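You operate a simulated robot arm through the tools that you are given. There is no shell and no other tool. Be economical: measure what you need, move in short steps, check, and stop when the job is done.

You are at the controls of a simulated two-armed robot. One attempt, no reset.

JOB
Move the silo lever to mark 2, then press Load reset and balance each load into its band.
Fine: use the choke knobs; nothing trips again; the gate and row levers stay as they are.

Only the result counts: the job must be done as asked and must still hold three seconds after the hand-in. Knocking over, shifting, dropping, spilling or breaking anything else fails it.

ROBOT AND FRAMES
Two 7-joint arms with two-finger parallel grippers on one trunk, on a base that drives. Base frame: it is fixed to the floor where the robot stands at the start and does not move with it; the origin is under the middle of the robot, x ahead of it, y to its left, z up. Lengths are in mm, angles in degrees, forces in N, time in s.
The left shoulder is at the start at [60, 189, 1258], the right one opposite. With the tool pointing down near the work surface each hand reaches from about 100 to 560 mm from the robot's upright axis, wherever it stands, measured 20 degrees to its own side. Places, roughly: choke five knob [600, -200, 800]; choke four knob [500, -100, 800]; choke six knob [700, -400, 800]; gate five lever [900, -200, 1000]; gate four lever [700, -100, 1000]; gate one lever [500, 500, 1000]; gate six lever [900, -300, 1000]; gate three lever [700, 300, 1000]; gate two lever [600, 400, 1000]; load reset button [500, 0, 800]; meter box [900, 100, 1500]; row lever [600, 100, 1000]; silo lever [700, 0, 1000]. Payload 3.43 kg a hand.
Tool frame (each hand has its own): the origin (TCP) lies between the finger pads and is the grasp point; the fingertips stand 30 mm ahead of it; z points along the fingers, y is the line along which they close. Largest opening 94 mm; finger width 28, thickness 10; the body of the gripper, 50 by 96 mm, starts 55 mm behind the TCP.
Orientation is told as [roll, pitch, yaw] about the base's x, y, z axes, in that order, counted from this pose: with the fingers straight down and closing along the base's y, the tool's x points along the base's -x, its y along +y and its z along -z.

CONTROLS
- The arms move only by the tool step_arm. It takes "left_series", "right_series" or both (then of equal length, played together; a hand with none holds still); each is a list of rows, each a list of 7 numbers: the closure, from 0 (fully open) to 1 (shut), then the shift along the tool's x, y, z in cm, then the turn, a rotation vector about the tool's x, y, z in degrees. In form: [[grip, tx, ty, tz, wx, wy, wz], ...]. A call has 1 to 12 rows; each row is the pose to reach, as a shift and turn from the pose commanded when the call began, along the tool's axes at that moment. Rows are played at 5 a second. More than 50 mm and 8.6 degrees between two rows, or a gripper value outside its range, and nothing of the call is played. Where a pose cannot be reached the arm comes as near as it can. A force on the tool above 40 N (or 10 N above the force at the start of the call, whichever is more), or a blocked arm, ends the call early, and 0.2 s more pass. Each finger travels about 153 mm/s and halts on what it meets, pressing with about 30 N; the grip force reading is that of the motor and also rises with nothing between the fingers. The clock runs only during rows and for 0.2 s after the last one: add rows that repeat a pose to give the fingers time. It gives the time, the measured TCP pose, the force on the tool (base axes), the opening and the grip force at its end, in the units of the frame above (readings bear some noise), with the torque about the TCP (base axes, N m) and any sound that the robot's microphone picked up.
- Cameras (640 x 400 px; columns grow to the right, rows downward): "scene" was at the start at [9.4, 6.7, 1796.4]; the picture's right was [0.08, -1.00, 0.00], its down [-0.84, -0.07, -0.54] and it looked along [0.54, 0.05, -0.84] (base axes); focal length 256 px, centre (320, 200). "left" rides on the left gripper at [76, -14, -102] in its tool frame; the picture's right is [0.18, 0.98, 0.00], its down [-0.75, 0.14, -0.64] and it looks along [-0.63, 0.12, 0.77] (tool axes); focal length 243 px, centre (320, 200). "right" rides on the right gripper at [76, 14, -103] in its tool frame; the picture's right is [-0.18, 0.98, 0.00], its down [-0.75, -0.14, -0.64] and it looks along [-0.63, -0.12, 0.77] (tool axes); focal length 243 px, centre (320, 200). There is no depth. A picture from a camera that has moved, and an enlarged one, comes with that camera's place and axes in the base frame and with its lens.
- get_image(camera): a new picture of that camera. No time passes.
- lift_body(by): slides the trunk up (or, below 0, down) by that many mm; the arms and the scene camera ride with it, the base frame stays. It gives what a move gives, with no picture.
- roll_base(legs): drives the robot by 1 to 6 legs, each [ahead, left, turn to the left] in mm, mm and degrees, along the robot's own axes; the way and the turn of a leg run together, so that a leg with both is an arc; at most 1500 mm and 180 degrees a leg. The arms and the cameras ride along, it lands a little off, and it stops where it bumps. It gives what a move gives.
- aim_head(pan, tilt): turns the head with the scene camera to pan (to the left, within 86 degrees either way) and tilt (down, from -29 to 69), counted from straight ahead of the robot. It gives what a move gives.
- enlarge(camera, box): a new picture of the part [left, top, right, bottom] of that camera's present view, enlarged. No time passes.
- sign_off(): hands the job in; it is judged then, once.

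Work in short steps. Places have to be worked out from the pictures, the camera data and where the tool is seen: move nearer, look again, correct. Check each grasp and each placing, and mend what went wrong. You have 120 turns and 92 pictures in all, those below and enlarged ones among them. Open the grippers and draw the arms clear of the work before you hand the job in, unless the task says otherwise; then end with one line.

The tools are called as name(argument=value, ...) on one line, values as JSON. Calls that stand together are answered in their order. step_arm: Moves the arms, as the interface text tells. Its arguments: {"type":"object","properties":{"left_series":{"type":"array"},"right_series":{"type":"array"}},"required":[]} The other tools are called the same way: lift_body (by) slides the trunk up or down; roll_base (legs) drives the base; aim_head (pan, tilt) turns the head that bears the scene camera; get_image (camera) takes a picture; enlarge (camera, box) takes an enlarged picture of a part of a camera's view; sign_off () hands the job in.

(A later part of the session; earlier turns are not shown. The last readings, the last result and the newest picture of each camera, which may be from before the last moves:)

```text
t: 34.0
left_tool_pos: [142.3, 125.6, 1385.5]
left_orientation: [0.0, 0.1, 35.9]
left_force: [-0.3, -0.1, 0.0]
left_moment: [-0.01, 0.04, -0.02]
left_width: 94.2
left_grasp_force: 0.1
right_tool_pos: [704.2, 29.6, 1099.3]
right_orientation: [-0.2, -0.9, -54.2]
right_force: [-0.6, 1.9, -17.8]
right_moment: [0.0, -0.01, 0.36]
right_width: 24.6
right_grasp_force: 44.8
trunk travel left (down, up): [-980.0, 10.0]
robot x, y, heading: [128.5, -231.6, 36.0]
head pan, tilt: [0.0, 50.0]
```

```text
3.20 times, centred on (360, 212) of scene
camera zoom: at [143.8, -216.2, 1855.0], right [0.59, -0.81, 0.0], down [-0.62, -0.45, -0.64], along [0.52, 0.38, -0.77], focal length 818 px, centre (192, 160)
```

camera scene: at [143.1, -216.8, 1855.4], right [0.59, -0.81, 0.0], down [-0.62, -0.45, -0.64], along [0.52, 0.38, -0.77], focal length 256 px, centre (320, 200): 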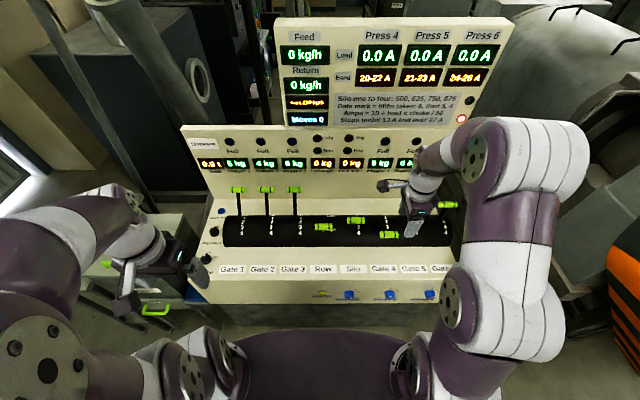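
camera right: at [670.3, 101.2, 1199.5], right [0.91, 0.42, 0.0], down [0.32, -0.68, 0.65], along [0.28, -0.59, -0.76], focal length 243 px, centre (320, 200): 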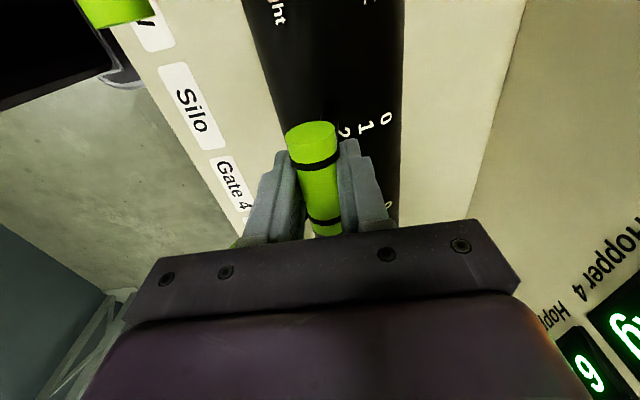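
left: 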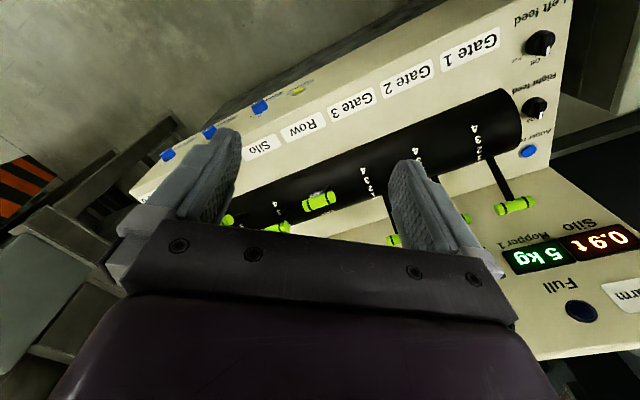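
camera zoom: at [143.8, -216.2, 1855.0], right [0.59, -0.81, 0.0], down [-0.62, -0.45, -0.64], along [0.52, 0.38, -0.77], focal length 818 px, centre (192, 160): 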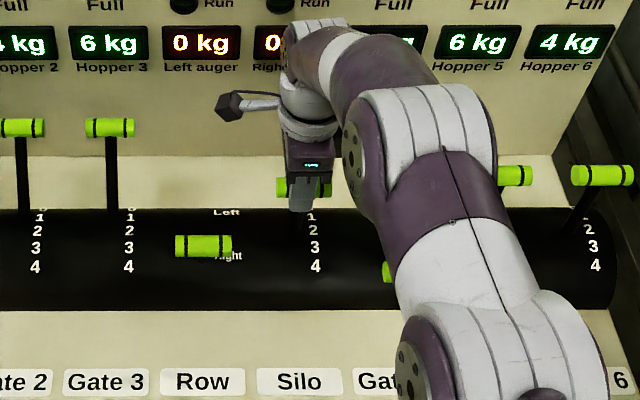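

The silo handle is at row 187, against 175 for the gates at mark 2, so about three quarters done. I relax the upward pull and go about 1.3 cm further.

step_arm(right_series=[[0.8, 0, 0.4, 0.4, 0, 0, 0], [0.8, 0, 0.9, 0.4, 0, 0, 0], [0.8, 0, 1.4, 0.4, 0, 0, 0]])

enlarge(camera="scene", box=[260, 150, 460, 275])

```text
t: 34.8
left_tool_pos: [139.5, 124.7, 1385.2]
left_orientation: [-0.2, 0.0, 35.8]
left_force: [-0.2, 0.4, 0.0]
left_moment: [0.0, 0.0, -0.01]
left_width: 94.1
left_grasp_force: 0.1
right_tool_pos: [704.2, 29.5, 1099.2]
right_orientation: [0.3, -1.0, -54.2]
right_force: [-1.2, 4.7, -2.9]
right_moment: [0.28, 0.06, 0.46]
right_width: 24.6
right_grasp_force: 44.9
right hand out of reach, approached as far as the arm can: row 1, 2, 3
trunk travel left (down, up): [-980.0, 10.0]
robot x, y, heading: [125.6, -226.0, 35.8]
head pan, tilt: [0.0, 50.0]
```

```text
3.20 times, centred on (360, 212) of scene
camera zoom: at [140.7, -217.3, 1855.6], right [0.59, -0.81, 0.0], down [-0.62, -0.45, -0.64], along [0.52, 0.38, -0.77], focal length 818 px, centre (192, 160)
```

zoom: 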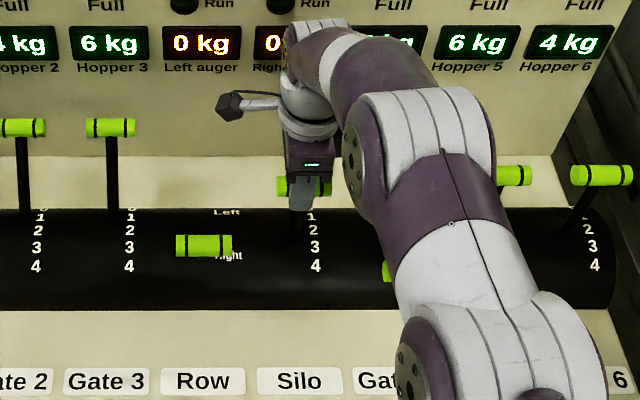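

Reach limit with the tool vertical; tilting the fingers forward brings the wrist back. I tilt 16° about the handle and then push the last 1.3 cm.

step_arm(right_series=[[0.8, 0, 0, 0, -6, 0, 0], [0.8, 0, 0, 0, -12, 0, 0], [0.8, 0, 0, 0, -18, 0, 0], [0.8, 0, 0.5, 0, -20, 0, 0], [0.8, 0, 1.0, 0, -20, 0, 0], [0.8, 0, 1.4, 0, -20, 0, 0]])

enlarge(camera="scene", box=[260, 150, 460, 275])

```text
t: 36.1
left_tool_pos: [136.5, 123.4, 1387.4]
left_orientation: [-0.1, -0.1, 35.9]
left_force: [0.2, -0.3, -0.4]
left_moment: [0.02, 0.0, 0.02]
left_width: 94.1
left_grasp_force: 0.0
right_tool_pos: [715.5, 36.1, 1100.3]
right_orientation: [20.3, -0.9, -54.3]
right_force: [-9.3, -0.9, 7.0]
right_moment: [-0.7, 0.92, -0.13]
right_width: 27.1
right_grasp_force: 45.4
trunk travel left (down, up): [-980.0, 10.0]
robot x, y, heading: [128.6, -233.9, 35.7]
head pan, tilt: [0.0, 50.0]
```

```text
3.20 times, centred on (360, 212) of scene
camera zoom: at [136.8, -219.4, 1855.6], right [0.59, -0.81, 0.0], down [-0.62, -0.45, -0.64], along [0.52, 0.38, -0.76], focal length 818 px, centre (192, 160)
```

zoom: 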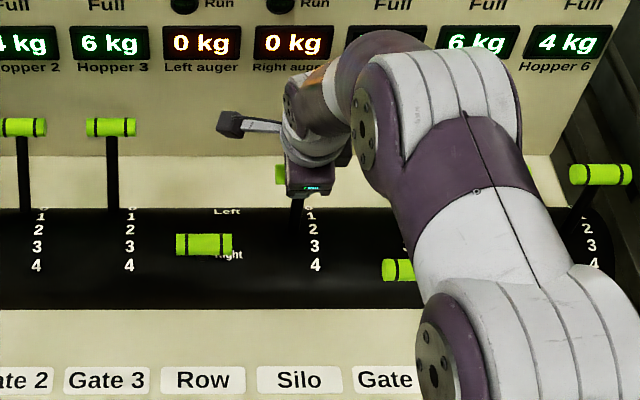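

The handle now sits at row 175, level with mark 2. I open and withdraw to check.

step_arm(right_series=[[0.4, 0, 0, 0, 0, 0, 0], [0, 0, 0, 0, 0, 0, 0], [0, 0, 0, 0, 0, 0, 0], [0, 0, 0, -4, 0, 0, 0], [0, 0, 0, -8, 0, 0, 0], [0, 0, 0, -12, 0, 0, 0]])

enlarge(camera="scene", box=[260, 150, 460, 275])

get_image(camera="right")

```text
t: 37.5
left_tool_pos: [138.8, 123.2, 1385.8]
left_orientation: [-0.1, -0.1, 35.8]
left_force: [-1.0, -0.6, -0.4]
left_moment: [0.02, 0.01, 0.03]
left_width: 94.1
left_grasp_force: 0.0
right_tool_pos: [680.8, 14.0, 1213.1]
right_orientation: [20.2, -0.9, -54.2]
right_force: [-0.1, 0.3, -1.3]
right_moment: [0.01, 0.01, 0.0]
right_width: 94.3
right_grasp_force: 0.1
trunk travel left (down, up): [-980.0, 10.0]
robot x, y, heading: [128.3, -232.3, 35.9]
head pan, tilt: [0.0, 50.0]
```

```text
3.20 times, centred on (360, 212) of scene
camera zoom: at [139.5, -219.4, 1855.5], right [0.59, -0.81, 0.0], down [-0.62, -0.45, -0.64], along [0.52, 0.38, -0.77], focal length 818 px, centre (192, 160)
```

zoom: 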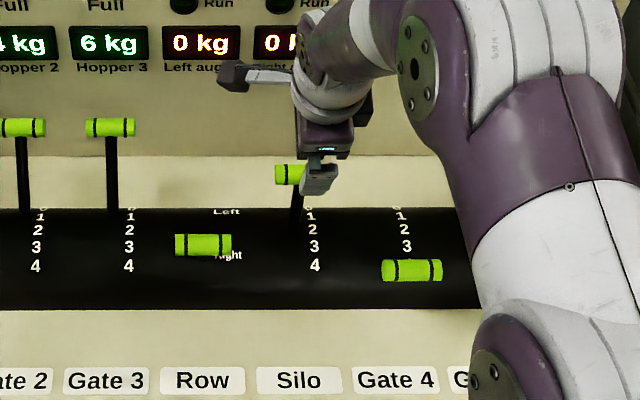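

```text
50 pictures are left
camera right: at [616.1, 63.8, 1311.7], right [0.85, 0.39, 0.34], down [0.15, -0.81, 0.57], along [0.5, -0.43, -0.75], focal length 243 px, centre (320, 200)
```

right: 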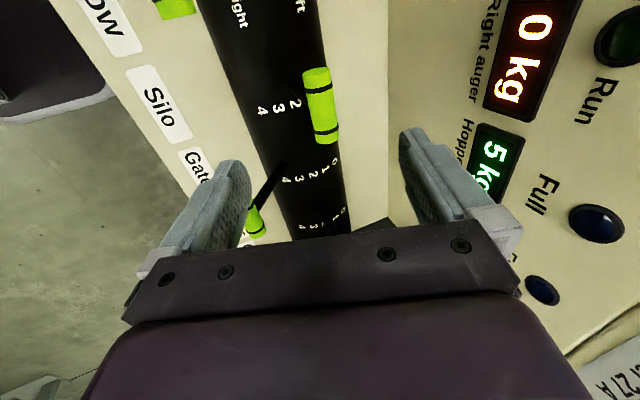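

Silo sits at mark 2 and the neighbours have not moved. I retreat up and back and undo the tilt.

step_arm(right_series=[[0, 0, -2, -4, 0, 0, 0], [0, 0, -4, -7, 5, 0, 0], [0, 0, -7, -9, 10, 0, 0], [0, 0, -10, -11, 15, 0, 0], [0, 0, -14, -12, 20, 0, 0]])

step_arm(right_series=[[0, 0, 0, 0, 0, 0, -8], [0, 0, 0, 0, 0, 0, -16], [0, 0, 0, 0, 0, 0, -24], [0, 0, 0, 0, 0, 0, -32], [0, 0, 0, 0, 0, 0, -40], [0, 0, 0, 0, 0, 0, -48], [0, 0, 0, 0, 0, 0, -56], [0, 0, 0, 0, 0, 0, -64], [0, 0, 0, 0, 0, 0, -72], [0, 0, 0, 0, 0, 0, -80], [0, 0, 0, 0, 0, 0, -88], [0, 0, 0, 0, 0, 0, -90]])

roll_base(legs=[[-120, 0, 0]])

get_image(camera="scene")

```text
t: 38.8
left_tool_pos: [138.1, 123.1, 1387.3]
left_orientation: [0.0, -0.2, 35.8]
left_force: [-0.3, 0.4, 0.5]
left_moment: [0.02, -0.02, 0.0]
left_width: 93.9
left_grasp_force: 0.1
right_tool_pos: [539.7, -88.7, 1275.7]
right_orientation: [0.2, -0.9, -54.3]
right_force: [-0.5, -0.3, 0.4]
right_moment: [0.02, -0.01, 0.01]
right_width: 94.1
right_grasp_force: 0.0
trunk travel left (down, up): [-980.0, 10.0]
robot x, y, heading: [124.2, -231.6, 35.7]
head pan, tilt: [0.0, 50.0]
```

```text
t: 41.4
left_tool_pos: [139.3, 125.0, 1385.7]
left_orientation: [0.0, 0.0, 35.9]
left_force: [-0.8, -0.9, 0.9]
left_moment: [0.0, 0.03, -0.01]
left_width: 93.9
left_grasp_force: 0.1
right_tool_pos: [541.6, -86.9, 1275.0]
right_orientation: [-0.9, -0.2, 35.7]
right_force: [-0.6, 0.4, -0.2]
right_moment: [-0.01, 0.05, 0.02]
right_width: 94.1
right_grasp_force: 0.0
trunk travel left (down, up): [-980.0, 10.0]
robot x, y, heading: [129.0, -231.4, 35.7]
head pan, tilt: [0.0, 50.0]
```

```text
t: 42.6
left_tool_pos: [45.3, 55.6, 1385.5]
left_orientation: [0.0, -0.1, 35.8]
left_force: [-0.1, 0.7, -0.3]
left_moment: [-0.02, -0.01, -0.02]
left_width: 93.8
left_grasp_force: 0.1
right_tool_pos: [447.2, -154.4, 1274.4]
right_orientation: [-0.8, -0.1, 35.8]
right_force: [-0.2, 0.2, 0.7]
right_moment: [0.0, 0.04, 0.01]
right_width: 94.0
right_grasp_force: 0.0
trunk travel left (down, up): [-980.0, 10.0]
robot x, y, heading: [30.1, -300.6, 35.9]
head pan, tilt: [0.0, 50.0]
```

```text
49 pictures are left
camera scene: at [47.2, -286.0, 1855.5], right [0.59, -0.81, 0.0], down [-0.62, -0.45, -0.64], along [0.52, 0.38, -0.77], focal length 256 px, centre (320, 200)
```

scene: 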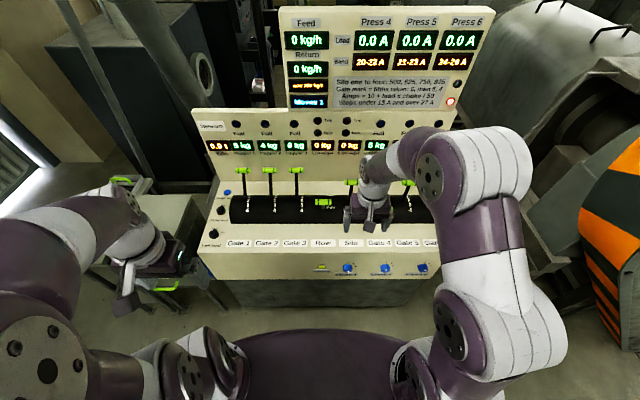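

I enlarge the knob row from this height to triangulate it against the earlier lower view.

enlarge(camera="scene", box=[310, 245, 440, 290])

```text
4.92 times, centred on (375, 268) of scene
camera zoom: at [47.2, -286.0, 1855.5], right [0.59, -0.81, 0.0], down [-0.62, -0.45, -0.64], along [0.52, 0.38, -0.77], focal length 1258 px, centre (49, -132)
```

zoom: 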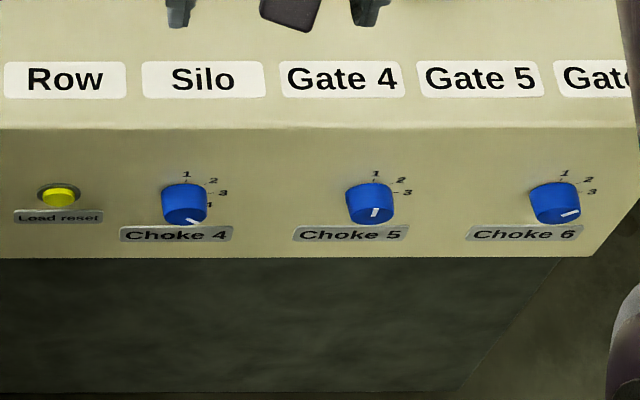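

Triangulation in the console's frame (f ahead, r right): wall at f≈400 and vertical; knob ends at f≈378, z≈747, r≈388/562/736; reset button at r≈268, z≈755. The dial angles (~40° per unit) give choke 4≈4.3, 5≈1.4, 6≈2.4, so loads of roughly 25, 14 and 22 A and no trip at reset. I lower the right hand in front of the wall, fingers shut and tilted 45°.

step_arm(right_series=[[0.2, 0, 1, 4, 0, -2, 0], [0.4, 0, 2, 8, 0, -5, 0], [0.6, 0, 3, 12, 0, -8, 0], [0.8, 0, 4, 16, 0, -12, 0], [1, 0, 5, 20, 0, -16, 0], [1, 0, 6, 24, 0, -20, 0], [1, 0, 7, 28, 0, -25, 0], [1, 0, 8, 32, 0, -30, 0], [1, -0.5, 9, 36, 0, -35, 0], [1, -1, 10, 40, 0, -40, 0], [1, -1.5, 11, 42, 0, -45, 0], [1, -2, 11.8, 44, 0, -45, 0]])

get_image(camera="scene")

get_image(camera="right")

```text
t: 44.9
left_tool_pos: [41.5, 55.7, 1386.3]
left_orientation: [-0.1, 0.0, 35.8]
left_force: [-0.1, -1.2, -0.3]
left_moment: [-0.01, 0.02, -0.03]
left_width: 94.1
left_grasp_force: 0.0
right_tool_pos: [410.9, -51.9, 940.5]
right_orientation: [0.8, -42.9, 34.3]
right_force: [0.2, 0.7, 0.1]
right_moment: [-0.04, -0.02, 0.01]
right_width: 0.1
right_grasp_force: 30.4
trunk travel left (down, up): [-980.0, 10.0]
robot x, y, heading: [29.8, -296.8, 35.9]
head pan, tilt: [0.0, 50.0]
stopped in row 11 (right hand): the arm was blocked; the commanded pose is now the measured one
```

```text
47 pictures are left
camera scene: at [43.6, -287.7, 1855.6], right [0.59, -0.81, 0.0], down [-0.62, -0.45, -0.64], along [0.52, 0.38, -0.77], focal length 256 px, centre (320, 200)
```

scene: 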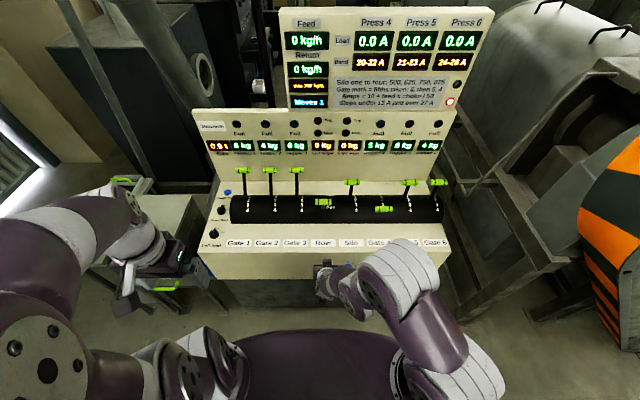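

```text
46 pictures are left
camera right: at [300.5, -113.3, 961.1], right [-0.45, 0.88, 0.14], down [0.18, -0.06, 0.98], along [0.87, 0.47, -0.13], focal length 243 px, centre (320, 200)
```

right: 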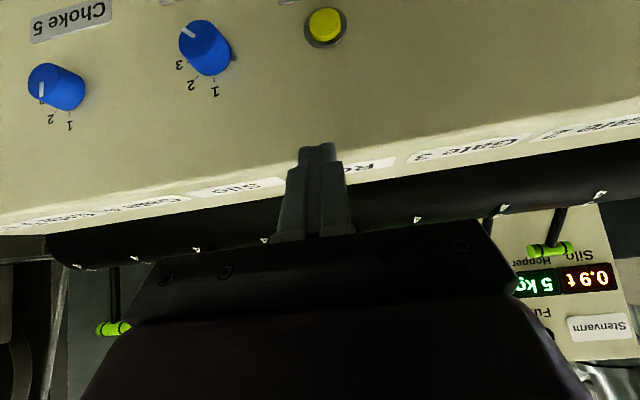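

The arm blocked at z 940 with no contact force, probably an elbow limit, so I lower the trunk instead to bring the tip to the button's height, then look.

lift_body(by=-174)

get_image(camera="right")

```text
t: 46.8
left_tool_pos: [42.8, 53.7, 1212.4]
left_orientation: [0.1, -0.1, 35.9]
left_force: [-0.2, -0.6, -0.6]
left_moment: [-0.01, 0.0, -0.01]
left_width: 94.3
left_grasp_force: 0.1
right_tool_pos: [413.5, -53.5, 766.6]
right_orientation: [1.0, -43.2, 34.0]
right_force: [-0.5, -0.9, -0.3]
right_moment: [-0.03, -0.02, -0.02]
right_width: 0.1
right_grasp_force: 30.5
trunk travel left (down, up): [-806.0, 184.0]
robot x, y, heading: [27.2, -296.3, 35.8]
head pan, tilt: [0.0, 50.0]
```

```text
45 pictures are left
camera right: at [302.0, -112.5, 787.5], right [-0.45, 0.88, 0.14], down [0.18, -0.06, 0.98], along [0.88, 0.46, -0.13], focal length 243 px, centre (320, 200)
```

right: 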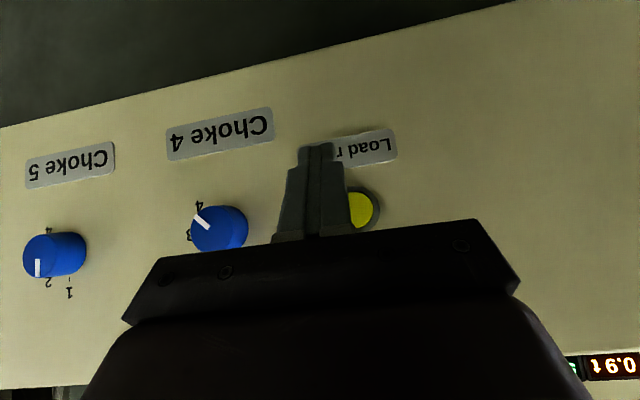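

The tip is about 15 mm right of the button. I shift left, up a little and forward to just short of it.

step_arm(right_series=[[1, -1, 1.45, 0, 0, 0, 0], [1, -2.4, 1.45, 1.2, 0, 0, 0], [1, -3.83, 1.45, 2.49, 0, 0, 0]])

get_image(camera="right")

```text
t: 47.6
left_tool_pos: [42.3, 54.7, 1211.8]
left_orientation: [-0.1, 0.0, 35.8]
left_force: [0.1, -0.9, 0.4]
left_moment: [0.01, -0.02, -0.02]
left_width: 94.2
left_grasp_force: 0.0
right_tool_pos: [441.8, -17.4, 771.8]
right_orientation: [0.8, -42.9, 34.3]
right_force: [-0.1, -0.8, -0.7]
right_moment: [-0.04, -0.01, -0.01]
right_width: 0.0
right_grasp_force: 30.0
trunk travel left (down, up): [-806.0, 184.0]
robot x, y, heading: [30.7, -300.1, 35.7]
head pan, tilt: [0.0, 50.0]
```

```text
44 pictures are left
camera right: at [330.3, -76.6, 793.2], right [-0.45, 0.88, 0.13], down [0.18, -0.06, 0.98], along [0.88, 0.47, -0.13], focal length 243 px, centre (320, 200)
```

right: 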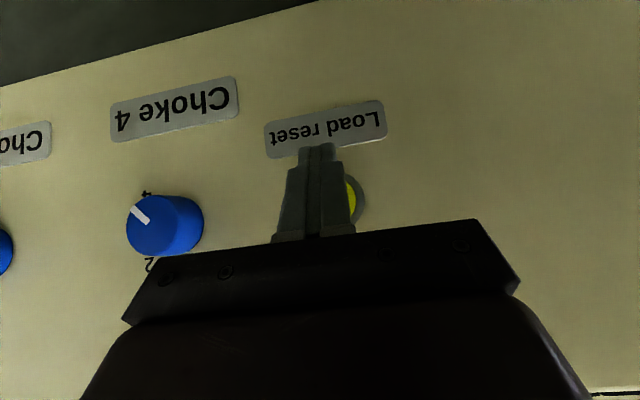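

I centre 6 mm further left and 6 mm up, then press forward in small steps.

step_arm(right_series=[[1, -0.4, 0.6, -0.44, 0, 0, 0], [1, -1.14, 0.6, 0.24, 0, 0, 0], [1, -1.5, 0.6, 0.58, 0, 0, 0], [1, -1.72, 0.6, 0.8, 0, 0, 0], [1, -1.94, 0.6, 1.0, 0, 0, 0], [1, -2.16, 0.6, 1.2, 0, 0, 0]])

get_image(camera="scene")

```text
t: 48.5
left_tool_pos: [40.4, 53.0, 1212.3]
left_orientation: [0.0, 0.0, 35.9]
left_force: [0.2, -1.0, 0.1]
left_moment: [-0.01, -0.01, -0.01]
left_width: 93.8
left_grasp_force: 0.2
right_tool_pos: [443.4, -10.2, 769.6]
right_orientation: [0.4, -41.8, 34.7]
right_force: [-8.6, -1.4, -7.8]
right_moment: [0.25, -0.21, 0.17]
right_width: 0.0
right_grasp_force: 30.2
trunk travel left (down, up): [-806.0, 184.0]
robot x, y, heading: [31.0, -304.5, 35.9]
head pan, tilt: [0.0, 50.0]
heard: click, click
stopped in row 4 (right hand): the force on the tool passed its limit at 44 N (the readings are from after the stop); the commanded pose is now the measured one
```

```text
43 pictures are left
camera scene: at [42.0, -289.8, 1681.5], right [0.59, -0.81, 0.0], down [-0.62, -0.45, -0.64], along [0.52, 0.38, -0.77], focal length 256 px, centre (320, 200)
```

scene: 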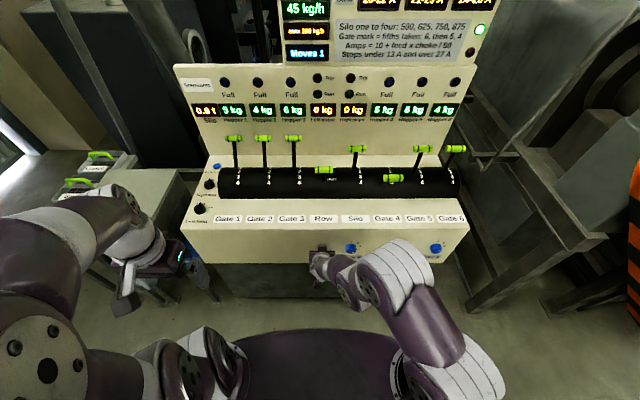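

It clicked, the lamp is green and the return reads 45 kg/h as predicted. I draw the hand back a little and tilt up to read the loads.

step_arm(right_series=[[1, 2, 0, -2, 0, 0, 0], [1, 4, 0, -4, 0, 0, 0]])

aim_head(pan=0, tilt=38)

get_image(camera="scene")

```text
t: 49.1
left_tool_pos: [40.3, 53.8, 1212.8]
left_orientation: [0.0, 0.1, 35.9]
left_force: [0.4, 0.6, 0.0]
left_moment: [-0.03, 0.01, 0.01]
left_width: 94.1
left_grasp_force: 0.1
right_tool_pos: [409.1, -26.1, 785.5]
right_orientation: [2.0, -43.5, 33.0]
right_force: [-1.3, 0.6, -2.1]
right_moment: [0.01, -0.1, 0.01]
right_width: 0.0
right_grasp_force: 29.8
trunk travel left (down, up): [-806.0, 184.0]
robot x, y, heading: [33.3, -301.5, 35.9]
head pan, tilt: [0.0, 50.0]
```

```text
t: 49.8
left_tool_pos: [41.4, 53.6, 1213.3]
left_orientation: [0.0, 0.0, 35.8]
left_force: [-0.9, 0.1, -0.9]
left_moment: [-0.01, 0.02, -0.03]
left_width: 94.2
left_grasp_force: 0.1
right_tool_pos: [407.7, -25.4, 786.2]
right_orientation: [2.0, -43.6, 33.1]
right_force: [0.0, 0.4, 0.3]
right_moment: [0.01, 0.02, 0.0]
right_width: 0.1
right_grasp_force: 30.0
trunk travel left (down, up): [-806.0, 184.0]
robot x, y, heading: [30.3, -302.6, 35.9]
head pan, tilt: [0.0, 38.0]
```

```text
42 pictures are left
camera scene: at [51.2, -283.0, 1698.6], right [0.59, -0.81, 0.0], down [-0.5, -0.36, -0.79], along [0.64, 0.46, -0.62], focal length 256 px, centre (320, 200)
```

scene: 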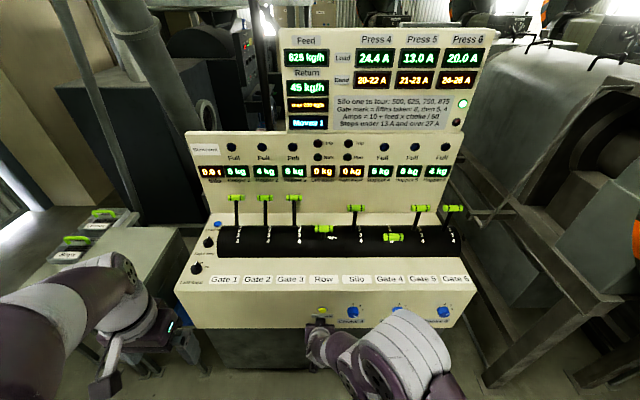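

enlarge(camera="scene", box=[280, 25, 500, 140])

```text
2.91 times, centred on (390, 82) of scene
camera zoom: at [51.2, -283.0, 1698.6], right [0.59, -0.81, 0.0], down [-0.5, -0.36, -0.79], along [0.64, 0.46, -0.62], focal length 743 px, centre (116, 542)
```

zoom: 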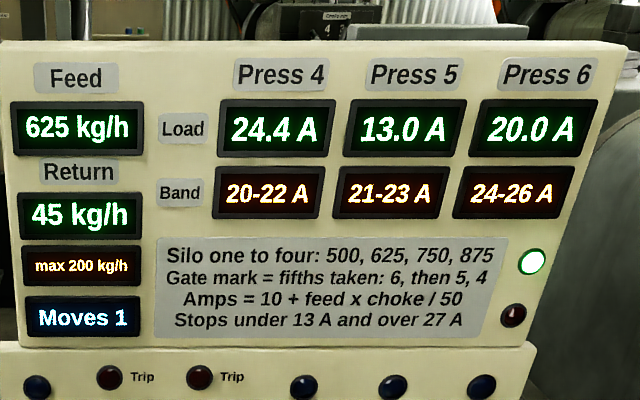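

Live loads are 24.4, 13.0 and 20.0 A, so the chokes are at exactly 4, 1 and 2. I need 3, 4 and 3, at about 40° per unit with clockwise increasing. Choke 5 sits right at the stop limit and must only go up. I start with choke 4: slide right in front of it and open the fingers.

step_arm(right_series=[[0.8, 0, -4, 0, 0, 0, 0], [0.4, 0, -8, 0, 0, 0, 0], [0.2, 0, -11, 0, 0, 0, 0], [0.2, 0, -12.8, 0, 0, 0, 0]])

get_image(camera="right")

```text
t: 50.8
left_tool_pos: [41.8, 53.5, 1212.2]
left_orientation: [-0.1, 0.0, 35.9]
left_force: [-0.2, 0.0, -0.1]
left_moment: [0.02, -0.01, -0.02]
left_width: 94.2
left_grasp_force: 0.0
right_tool_pos: [474.2, -125.4, 767.6]
right_orientation: [-0.2, -41.9, 34.8]
right_force: [-0.3, -0.5, 0.3]
right_moment: [0.02, 0.01, 0.0]
right_width: 75.2
right_grasp_force: 0.1
right hand out of reach, approached as far as the arm can: row 1, 2, 3, 4
trunk travel left (down, up): [-806.0, 184.0]
robot x, y, heading: [30.5, -299.3, 36.0]
head pan, tilt: [0.0, 38.0]
```

```text
40 pictures are left
camera right: at [363.4, -185.6, 792.3], right [-0.45, 0.89, 0.12], down [0.19, -0.04, 0.98], along [0.87, 0.46, -0.15], focal length 243 px, centre (320, 200)
```

right: 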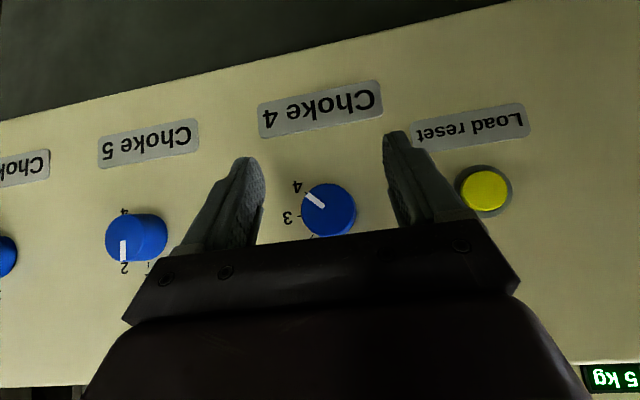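

The knobs appear at z≈769 in the hand camera, and I trust that more at this range. The arm is folded near its limit here, so I back the base off 80 mm to free it.

roll_base(legs=[[-90, 0, 0]])

step_arm(right_series=[[0.2, -2, -0.3, 2, 0, 0, 0], [0.2, -4, -0.5, 4, 0, 0, 0], [0.2, -6, -0.5, 5.5, 0, 0, 0]])

get_image(camera="right")

```text
t: 51.9
left_tool_pos: [-30.8, 1.1, 1212.1]
left_orientation: [0.0, 0.0, 35.7]
left_force: [0.4, -0.2, 0.1]
left_moment: [-0.03, -0.05, 0.0]
left_width: 93.8
left_grasp_force: 0.0
right_tool_pos: [402.3, -178.5, 768.1]
right_orientation: [-0.3, -42.1, 34.8]
right_force: [-0.9, 0.6, -0.7]
right_moment: [0.0, 0.05, 0.0]
right_width: 75.6
right_grasp_force: 0.0
trunk travel left (down, up): [-806.0, 184.0]
robot x, y, heading: [-41.6, -350.7, 35.8]
head pan, tilt: [0.0, 38.0]
```

```text
t: 52.7
left_tool_pos: [-30.6, 1.7, 1213.7]
left_orientation: [0.0, -0.1, 35.8]
left_force: [0.0, -0.4, 0.1]
left_moment: [-0.03, -0.03, -0.01]
left_width: 94.2
left_grasp_force: 0.1
right_tool_pos: [472.6, -134.9, 768.6]
right_orientation: [-0.3, -42.1, 34.8]
right_force: [-0.9, 0.8, 0.2]
right_moment: [-0.02, -0.01, -0.03]
right_width: 75.1
right_grasp_force: 0.0
trunk travel left (down, up): [-806.0, 184.0]
robot x, y, heading: [-47.7, -350.8, 35.9]
head pan, tilt: [0.0, 38.0]
```

```text
39 pictures are left
camera right: at [361.4, -195.2, 792.4], right [-0.45, 0.89, 0.12], down [0.18, -0.04, 0.98], along [0.88, 0.46, -0.15], focal length 243 px, centre (320, 200)
```

right: 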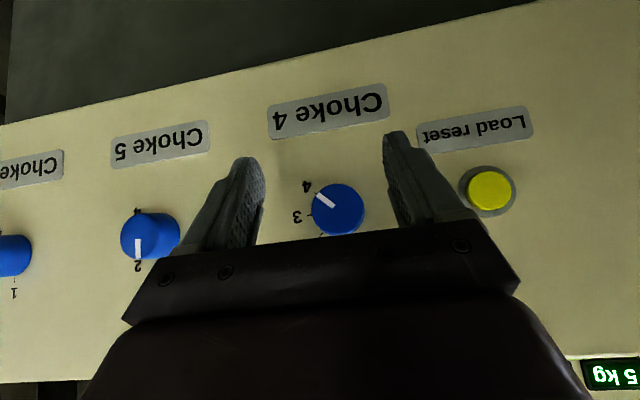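

Now unhindered. I advance 50 mm with small centring corrections.

step_arm(right_series=[[0.2, -1.8, 0.2, 0.5, 0, 0, 0], [0.2, -3, 0.25, 1.6, 0, 0, 0], [0.2, -4.32, 0.25, 2.68, 0, 0, 0]])

get_image(camera="right")

```text
t: 53.5
left_tool_pos: [-32.3, 0.6, 1212.0]
left_orientation: [0.0, -0.1, 35.7]
left_force: [1.1, -0.6, 0.4]
left_moment: [0.0, -0.04, -0.02]
left_width: 94.1
left_grasp_force: 0.0
right_tool_pos: [511.1, -105.7, 778.2]
right_orientation: [-0.1, -42.1, 34.9]
right_force: [-3.2, -1.3, 1.3]
right_moment: [0.06, 0.05, 0.13]
right_width: 75.5
right_grasp_force: 0.0
trunk travel left (down, up): [-806.0, 184.0]
robot x, y, heading: [-40.1, -354.1, 35.9]
head pan, tilt: [0.0, 38.0]
```

```text
38 pictures are left
camera right: at [400.0, -164.9, 801.6], right [-0.45, 0.89, 0.12], down [0.19, -0.04, 0.98], along [0.88, 0.46, -0.15], focal length 243 px, centre (320, 200)
```

right: 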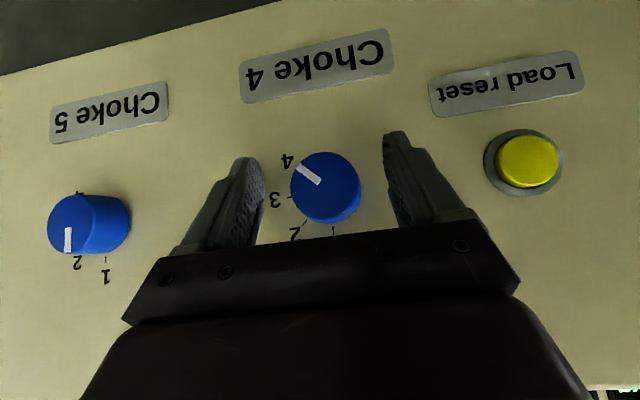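

Nearly engaged. I raise 7 mm, shift 3 mm left and go 12 mm further in, so the pads overlap the knob's side.

step_arm(right_series=[[0.2, -0.47, 0.35, -0.52, 0, 0, 0], [0.2, -0.9, 0.35, -0.1, 0, 0, 0], [0.2, -1.36, 0.35, 0.28, 0, 0, 0]])

get_image(camera="right")

```text
t: 54.4
left_tool_pos: [-36.2, -2.6, 1214.2]
left_orientation: [-0.2, -0.3, 35.8]
left_force: [-0.3, 0.3, -0.3]
left_moment: [-0.04, -0.03, 0.0]
left_width: 93.9
left_grasp_force: 0.1
right_tool_pos: [509.4, -103.0, 781.4]
right_orientation: [-0.3, -41.2, 35.1]
right_force: [-18.5, -15.1, 19.5]
right_moment: [0.82, 0.22, 0.9]
right_width: 73.8
right_grasp_force: 0.0
trunk travel left (down, up): [-806.0, 184.0]
robot x, y, heading: [-44.6, -354.0, 35.8]
head pan, tilt: [0.0, 38.0]
stopped in row 3 (right hand): the force on the tool passed its limit at 45 N (the readings are from after the stop); the commanded pose is now the measured one
```

```text
37 pictures are left
camera right: at [399.1, -162.6, 806.4], right [-0.45, 0.89, 0.12], down [0.2, -0.03, 0.98], along [0.87, 0.46, -0.16], focal length 243 px, centre (320, 200)
```

right: 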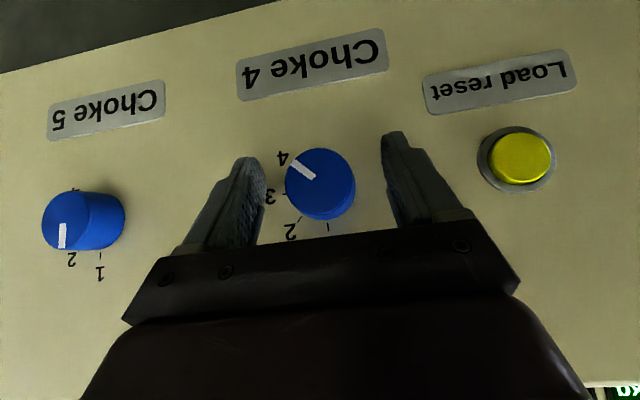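

The fingertips touch the wall, so depth is at its limit. I back off 2 mm and raise 8 mm so the pads centre on the knob.

step_arm(right_series=[[0.2, 0.15, 0, -0.13, 0, 0, 0], [0.2, -0.1, 0, -0.4, 0, 0, 0], [0.2, -0.39, 0, -0.73, 0, 0, 0]])

get_image(camera="right")

```text
t: 55.2
left_tool_pos: [-30.5, -0.3, 1212.3]
left_orientation: [0.0, -0.1, 35.7]
left_force: [0.4, 0.1, 0.7]
left_moment: [-0.02, -0.02, 0.01]
left_width: 93.9
left_grasp_force: 0.0
right_tool_pos: [510.1, -103.5, 783.1]
right_orientation: [-0.3, -40.7, 35.1]
right_force: [-10.1, -10.0, -11.4]
right_moment: [-0.99, 0.4, 0.65]
right_width: 74.3
right_grasp_force: 0.0
trunk travel left (down, up): [-806.0, 184.0]
robot x, y, heading: [-48.0, -352.5, 35.8]
head pan, tilt: [0.0, 38.0]
```

```text
36 pictures are left
camera right: at [399.7, -162.7, 810.2], right [-0.45, 0.89, 0.12], down [0.2, -0.03, 0.98], along [0.87, 0.46, -0.17], focal length 243 px, centre (320, 200)
```

right: 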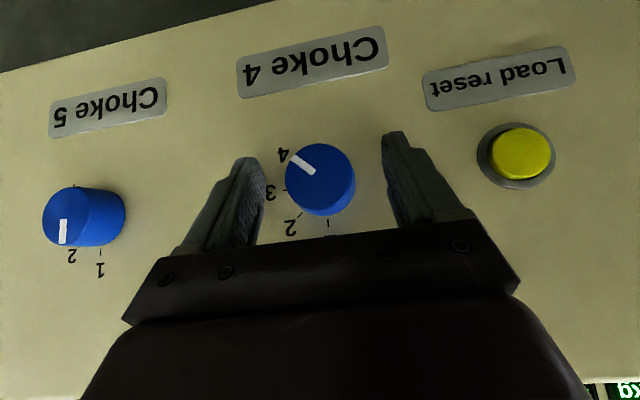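

Friction at the wall held the tips. I back off 6 mm, then raise.

step_arm(right_series=[[0.2, 0.45, 0, -0.4, 0, 0, 0], [0.2, 0.1, 0, -0.8, 0, 0, 0], [0.2, -0.05, 0, -0.95, 0, -1.5, 0]])

get_image(camera="right")

```text
t: 56.0
left_tool_pos: [-31.5, 1.1, 1211.7]
left_orientation: [0.0, 0.0, 35.8]
left_force: [0.0, -0.4, 0.1]
left_moment: [0.01, -0.02, -0.02]
left_width: 94.1
left_grasp_force: 0.1
right_tool_pos: [507.8, -104.5, 794.1]
right_orientation: [-0.4, -42.6, 35.1]
right_force: [-0.1, -0.4, -0.9]
right_moment: [0.04, -0.02, -0.02]
right_width: 75.4
right_grasp_force: 0.1
trunk travel left (down, up): [-806.0, 184.0]
robot x, y, heading: [-43.8, -353.2, 36.1]
head pan, tilt: [0.0, 38.0]
```

```text
35 pictures are left
camera right: at [396.8, -164.2, 817.0], right [-0.45, 0.88, 0.12], down [0.18, -0.05, 0.98], along [0.88, 0.47, -0.13], focal length 243 px, centre (320, 200)
```

right: 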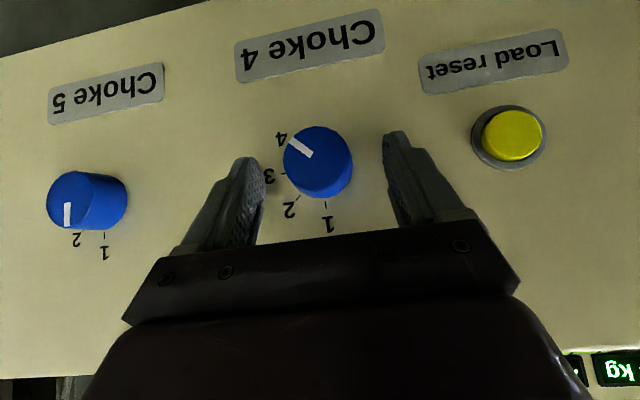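

Free and centred: the knob lies between the pads. I close on it.

step_arm(right_series=[[0.35, 0, 0, 0, 0, 0, 0], [0.5, 0, 0, 0, 0, 0, 0], [0.65, 0, 0, 0, 0, 0, 0], [0.65, 0, 0, 0, 0, 0, 0]])

get_image(camera="right")

```text
t: 57.0
left_tool_pos: [-30.7, 0.1, 1212.6]
left_orientation: [0.0, -0.1, 35.7]
left_force: [-0.5, 1.5, -0.7]
left_moment: [-0.01, -0.02, 0.0]
left_width: 93.8
left_grasp_force: 0.0
right_tool_pos: [507.5, -106.0, 793.5]
right_orientation: [-0.4, -42.7, 35.0]
right_force: [3.7, -3.0, 0.6]
right_moment: [0.09, -0.29, -0.5]
right_width: 40.7
right_grasp_force: 44.8
trunk travel left (down, up): [-806.0, 184.0]
robot x, y, heading: [-41.3, -354.0, 35.6]
head pan, tilt: [0.0, 38.0]
```

```text
34 pictures are left
camera right: at [396.7, -165.5, 816.4], right [-0.45, 0.88, 0.12], down [0.18, -0.05, 0.98], along [0.88, 0.46, -0.14], focal length 243 px, centre (320, 200)
```

right: 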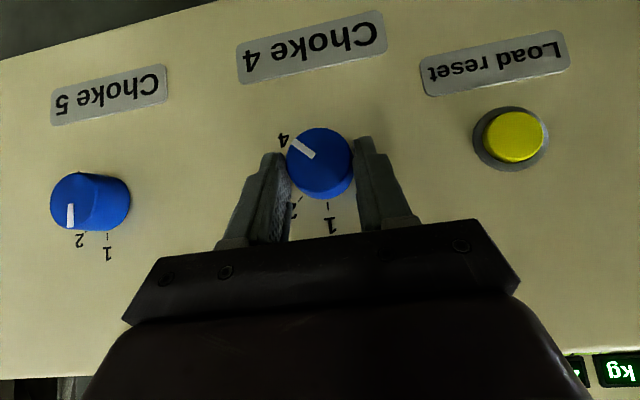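

Gripped at 41 mm. I turn it 40° counter-clockwise about the knob's own axis (one unit down).

step_arm(right_series=[[0.65, 0.01, 0.24, 0.01, 5.9, 0, -5.4], [0.65, 0.04, 0.47, 0.05, 11.8, 0, -10.8], [0.65, 0.1, 0.69, 0.11, 17.7, 0, -16.2], [0.65, 0.18, 0.9, 0.19, 23.6, 0, -21.6], [0.65, 0.27, 1.09, 0.29, 29.5, 0, -27], [0.65, 0.27, 1.09, 0.29, 29.5, 0, -27]])

get_image(camera="right")

enlarge(camera="scene", box=[280, 25, 500, 140])

```text
t: 58.4
left_tool_pos: [-32.0, 0.3, 1212.2]
left_orientation: [0.0, -0.1, 35.8]
left_force: [0.4, 0.7, -0.3]
left_moment: [-0.03, -0.02, -0.01]
left_width: 93.9
left_grasp_force: 0.1
right_tool_pos: [500.8, -96.3, 789.6]
right_orientation: [-49.2, -31.1, 65.7]
right_force: [0.0, -1.6, 0.7]
right_moment: [-0.15, 0.13, -0.15]
right_width: 40.4
right_grasp_force: 44.5
trunk travel left (down, up): [-806.0, 184.0]
robot x, y, heading: [-42.8, -357.5, 35.4]
head pan, tilt: [0.0, 38.0]
```

```text
33 pictures are left
camera right: at [382.5, -146.0, 797.2], right [-0.36, 0.76, -0.54], down [-0.2, 0.5, 0.84], along [0.91, 0.41, -0.03], focal length 243 px, centre (320, 200)
```

right: 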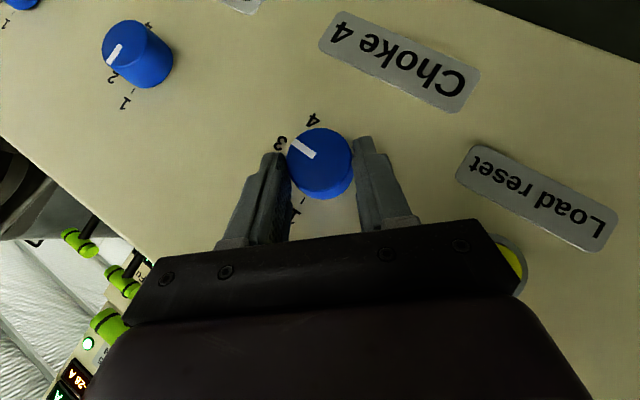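

```text
2.91 times, centred on (390, 82) of scene
camera zoom: at [-22.5, -336.6, 1698.7], right [0.59, -0.81, 0.0], down [-0.5, -0.36, -0.79], along [0.64, 0.46, -0.62], focal length 743 px, centre (116, 542)
```

zoom: 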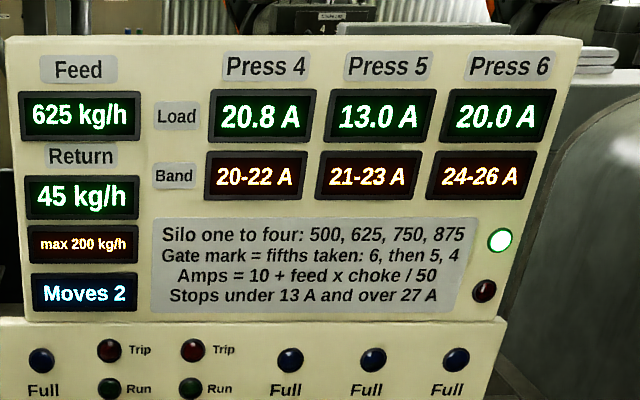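

Choke 4 now gives 20.8 A, with 40° exactly one unit. I release, back off, and keep this wrist angle for choke 5, 174 mm to the right, so I have room to turn it clockwise.

step_arm(right_series=[[0.4, 0, 0, 0, 0, 0, 0], [0.2, 0, 0, 0, 0, 0, 0], [0.2, 2.2, 0, -2.03, 0, 0, 0], [0.2, 4.4, 0, -4.06, 0, 0, 0], [0.2, 5.9, -2.65, -2.4, 0, 0, 0], [0.2, 7.4, -5.3, -0.75, 0, 0, 0], [0.2, 8.9, -8, 0.9, 0, 0, 0], [0.2, 10.45, -10.65, 2.55, 0, 0, 0], [0.2, 12.0, -13.4, 4.2, 0, 0, 0]])

get_image(camera="right")

```text
t: 60.4
left_tool_pos: [-31.1, 1.5, 1212.6]
left_orientation: [-0.1, 0.1, 35.8]
left_force: [0.6, -0.4, 0.6]
left_moment: [-0.02, 0.04, -0.01]
left_width: 94.3
left_grasp_force: 0.1
right_tool_pos: [552.0, -274.6, 790.0]
right_orientation: [-48.9, -31.1, 65.5]
right_force: [0.1, 0.7, -0.6]
right_moment: [0.01, 0.02, 0.01]
right_width: 75.1
right_grasp_force: 0.2
trunk travel left (down, up): [-806.0, 184.0]
robot x, y, heading: [-45.9, -354.5, 35.9]
head pan, tilt: [0.0, 38.0]
```

```text
31 pictures are left
camera right: at [433.5, -324.7, 798.3], right [-0.36, 0.76, -0.54], down [-0.2, 0.5, 0.84], along [0.91, 0.42, -0.03], focal length 243 px, centre (320, 200)
```

right: 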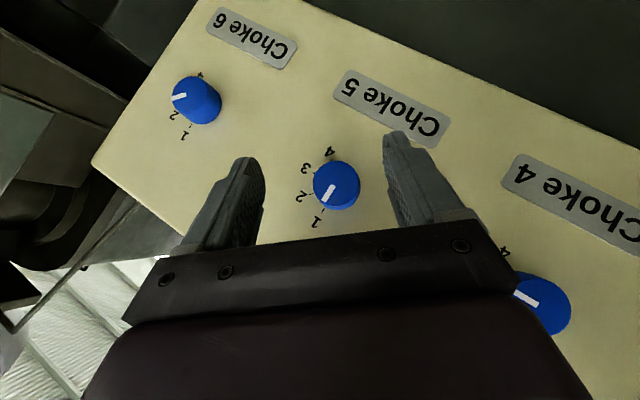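

Choke 5 appears almost where choke 4 did; I correct 3 mm sideways, advance 62 mm to the same depth and check.

step_arm(right_series=[[0.2, -2.0, 0.35, 1.5, 0, 0, 0], [0.2, -3.6, 0.35, 3.1, 0, 0, 0], [0.2, -4.75, 0.35, 4.1, 0, 0, 0]])

get_image(camera="right")

```text
t: 61.2
left_tool_pos: [-30.9, 1.7, 1213.2]
left_orientation: [-0.1, 0.0, 35.9]
left_force: [0.2, 0.7, -0.1]
left_moment: [0.0, 0.03, -0.01]
left_width: 93.9
left_grasp_force: 0.0
right_tool_pos: [601.8, -234.5, 791.1]
right_orientation: [-49.0, -31.1, 65.5]
right_force: [0.0, -0.2, 0.4]
right_moment: [0.01, 0.0, -0.04]
right_width: 75.2
right_grasp_force: 0.1
trunk travel left (down, up): [-806.0, 184.0]
robot x, y, heading: [-42.0, -352.3, 35.8]
head pan, tilt: [0.0, 38.0]
```

```text
30 pictures are left
camera right: at [483.0, -284.4, 798.0], right [-0.36, 0.76, -0.54], down [-0.2, 0.5, 0.84], along [0.91, 0.41, -0.03], focal length 243 px, centre (320, 200)
```

right: 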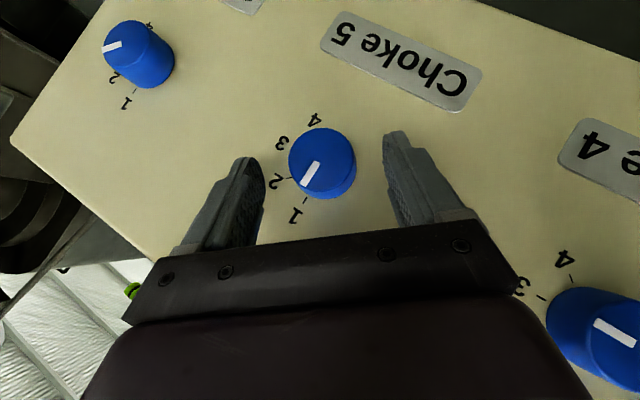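

Centred. I close on choke 5 and check the grip.

step_arm(right_series=[[0.4, 0, 0, 0, 0, 0, 0], [0.55, 0, 0, 0, 0, 0, 0], [0.65, 0, 0, 0, 0, 0, 0], [0.65, 0, 0, 0, 0, 0, 0]])

```text
t: 62.2
left_tool_pos: [-30.9, 2.4, 1211.8]
left_orientation: [-0.1, 0.0, 35.7]
left_force: [-0.3, 0.2, 0.7]
left_moment: [-0.01, -0.05, 0.01]
left_width: 94.1
left_grasp_force: 0.0
right_tool_pos: [600.8, -235.4, 790.3]
right_orientation: [-48.9, -31.2, 65.6]
right_force: [-5.2, 5.0, -6.0]
right_moment: [0.29, -0.11, 0.44]
right_width: 40.2
right_grasp_force: 45.1
trunk travel left (down, up): [-806.0, 184.0]
robot x, y, heading: [-45.7, -352.6, 35.9]
head pan, tilt: [0.0, 38.0]
```

Gripped at 40 mm. I turn 80° clockwise about the knob axis (two units).

step_arm(right_series=[[0.65, 0.01, -0.24, 0.01, -5.9, 0, 5.4], [0.65, 0.04, -0.47, 0.05, -11.8, 0, 10.8], [0.65, 0.1, -0.69, 0.11, -17.7, 0, 16.2], [0.65, 0.18, -0.9, 0.19, -23.6, 0, 21.6], [0.65, 0.27, -1.09, 0.29, -29.5, 0, 27], [0.65, 0.38, -1.26, 0.42, -35.4, 0, 32.4], [0.65, 0.51, -1.41, 0.55, -41.3, 0, 37.8], [0.65, 0.65, -1.53, 0.7, -47.2, 0, 43.2], [0.65, 0.79, -1.62, 0.87, -53.1, 0, 48.6], [0.65, 0.95, -1.67, 1.04, -59, 0, 54], [0.65, 0.95, -1.67, 1.04, -59, 0, 54]])

get_image(camera="right")

enlarge(camera="scene", box=[280, 25, 500, 140])

```text
t: 63.2
left_tool_pos: [-31.4, -1.0, 1212.3]
left_orientation: [-0.1, 0.0, 35.6]
left_force: [0.1, 0.0, 0.4]
left_moment: [0.0, -0.02, 0.01]
left_width: 93.9
left_grasp_force: 0.0
right_tool_pos: [606.3, -240.8, 794.8]
right_orientation: [-13.2, -41.4, 42.1]
right_force: [-0.8, -12.9, 2.2]
right_moment: [0.21, -0.64, 0.64]
right_width: 40.2
right_grasp_force: 45.0
right hand out of reach, approached as far as the arm can: row 4, 5
trunk travel left (down, up): [-806.0, 184.0]
robot x, y, heading: [-41.9, -353.2, 35.5]
head pan, tilt: [0.0, 38.0]
stopped in row 5 (right hand): the force on the tool passed its limit at 50 N (the readings are from after the stop); the commanded pose is now the measured one
```

```text
29 pictures are left
camera right: at [490.6, -294.0, 815.3], right [-0.43, 0.9, -0.05], down [0.09, 0.09, 0.99], along [0.9, 0.42, -0.12], focal length 243 px, centre (320, 200)
```

right: 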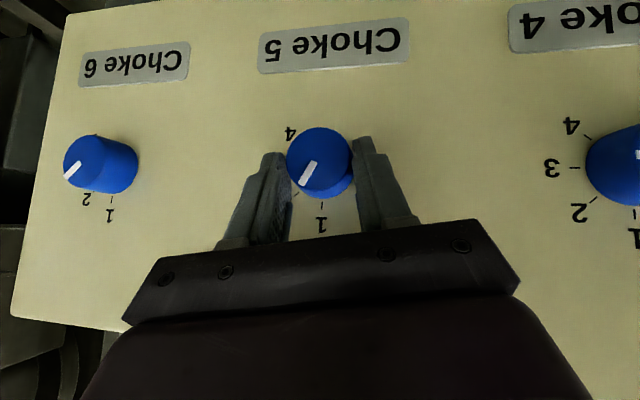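

```text
2.91 times, centred on (390, 82) of scene
camera zoom: at [-23.8, -337.6, 1698.9], right [0.58, -0.81, 0.0], down [-0.5, -0.36, -0.79], along [0.64, 0.46, -0.61], focal length 743 px, centre (116, 542)
```

zoom: 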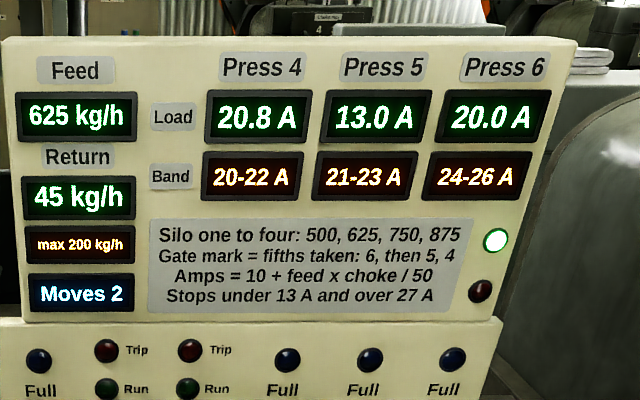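

The arm ran short of reach near φ≈-5°, with the knob about 32° round and the load display unchanged. I try the remaining 8° gently from the present pose.

step_arm(right_series=[[0.65, 0, -0.1, 0, -3, 0, 2.7], [0.65, 0.01, -0.22, 0.01, -6, 0, 5.4], [0.65, 0.02, -0.3, 0.03, -8, 0, 7.4], [0.65, 0.02, -0.3, 0.03, -8, 0, 7.4]])

enlarge(camera="scene", box=[280, 25, 500, 140])

```text
t: 63.6
left_tool_pos: [-30.2, -0.5, 1212.2]
left_orientation: [-0.1, 0.0, 35.3]
left_force: [-0.4, 0.5, 0.4]
left_moment: [-0.04, -0.03, -0.02]
left_width: 94.0
left_grasp_force: 0.1
right_tool_pos: [606.3, -239.9, 795.0]
right_orientation: [-11.3, -41.3, 40.3]
right_force: [-4.8, -5.9, 2.9]
right_moment: [0.37, -0.65, 1.16]
right_width: 40.2
right_grasp_force: 44.7
right hand out of reach, approached as far as the arm can: row 1
trunk travel left (down, up): [-806.0, 184.0]
robot x, y, heading: [-40.3, -354.2, 35.6]
head pan, tilt: [0.0, 38.0]
stopped in row 1 (right hand): the force on the tool passed its limit at 49 N (the readings are from after the stop); the commanded pose is now the measured one
```

```text
2.91 times, centred on (390, 82) of scene
camera zoom: at [-24.3, -338.1, 1698.8], right [0.58, -0.81, 0.0], down [-0.5, -0.36, -0.79], along [0.64, 0.46, -0.61], focal length 743 px, centre (116, 542)
```

zoom: 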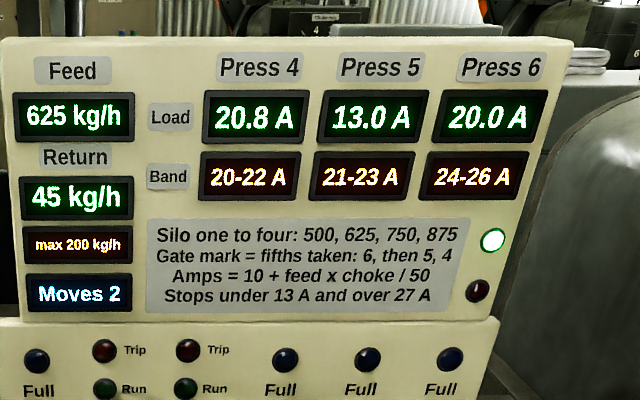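

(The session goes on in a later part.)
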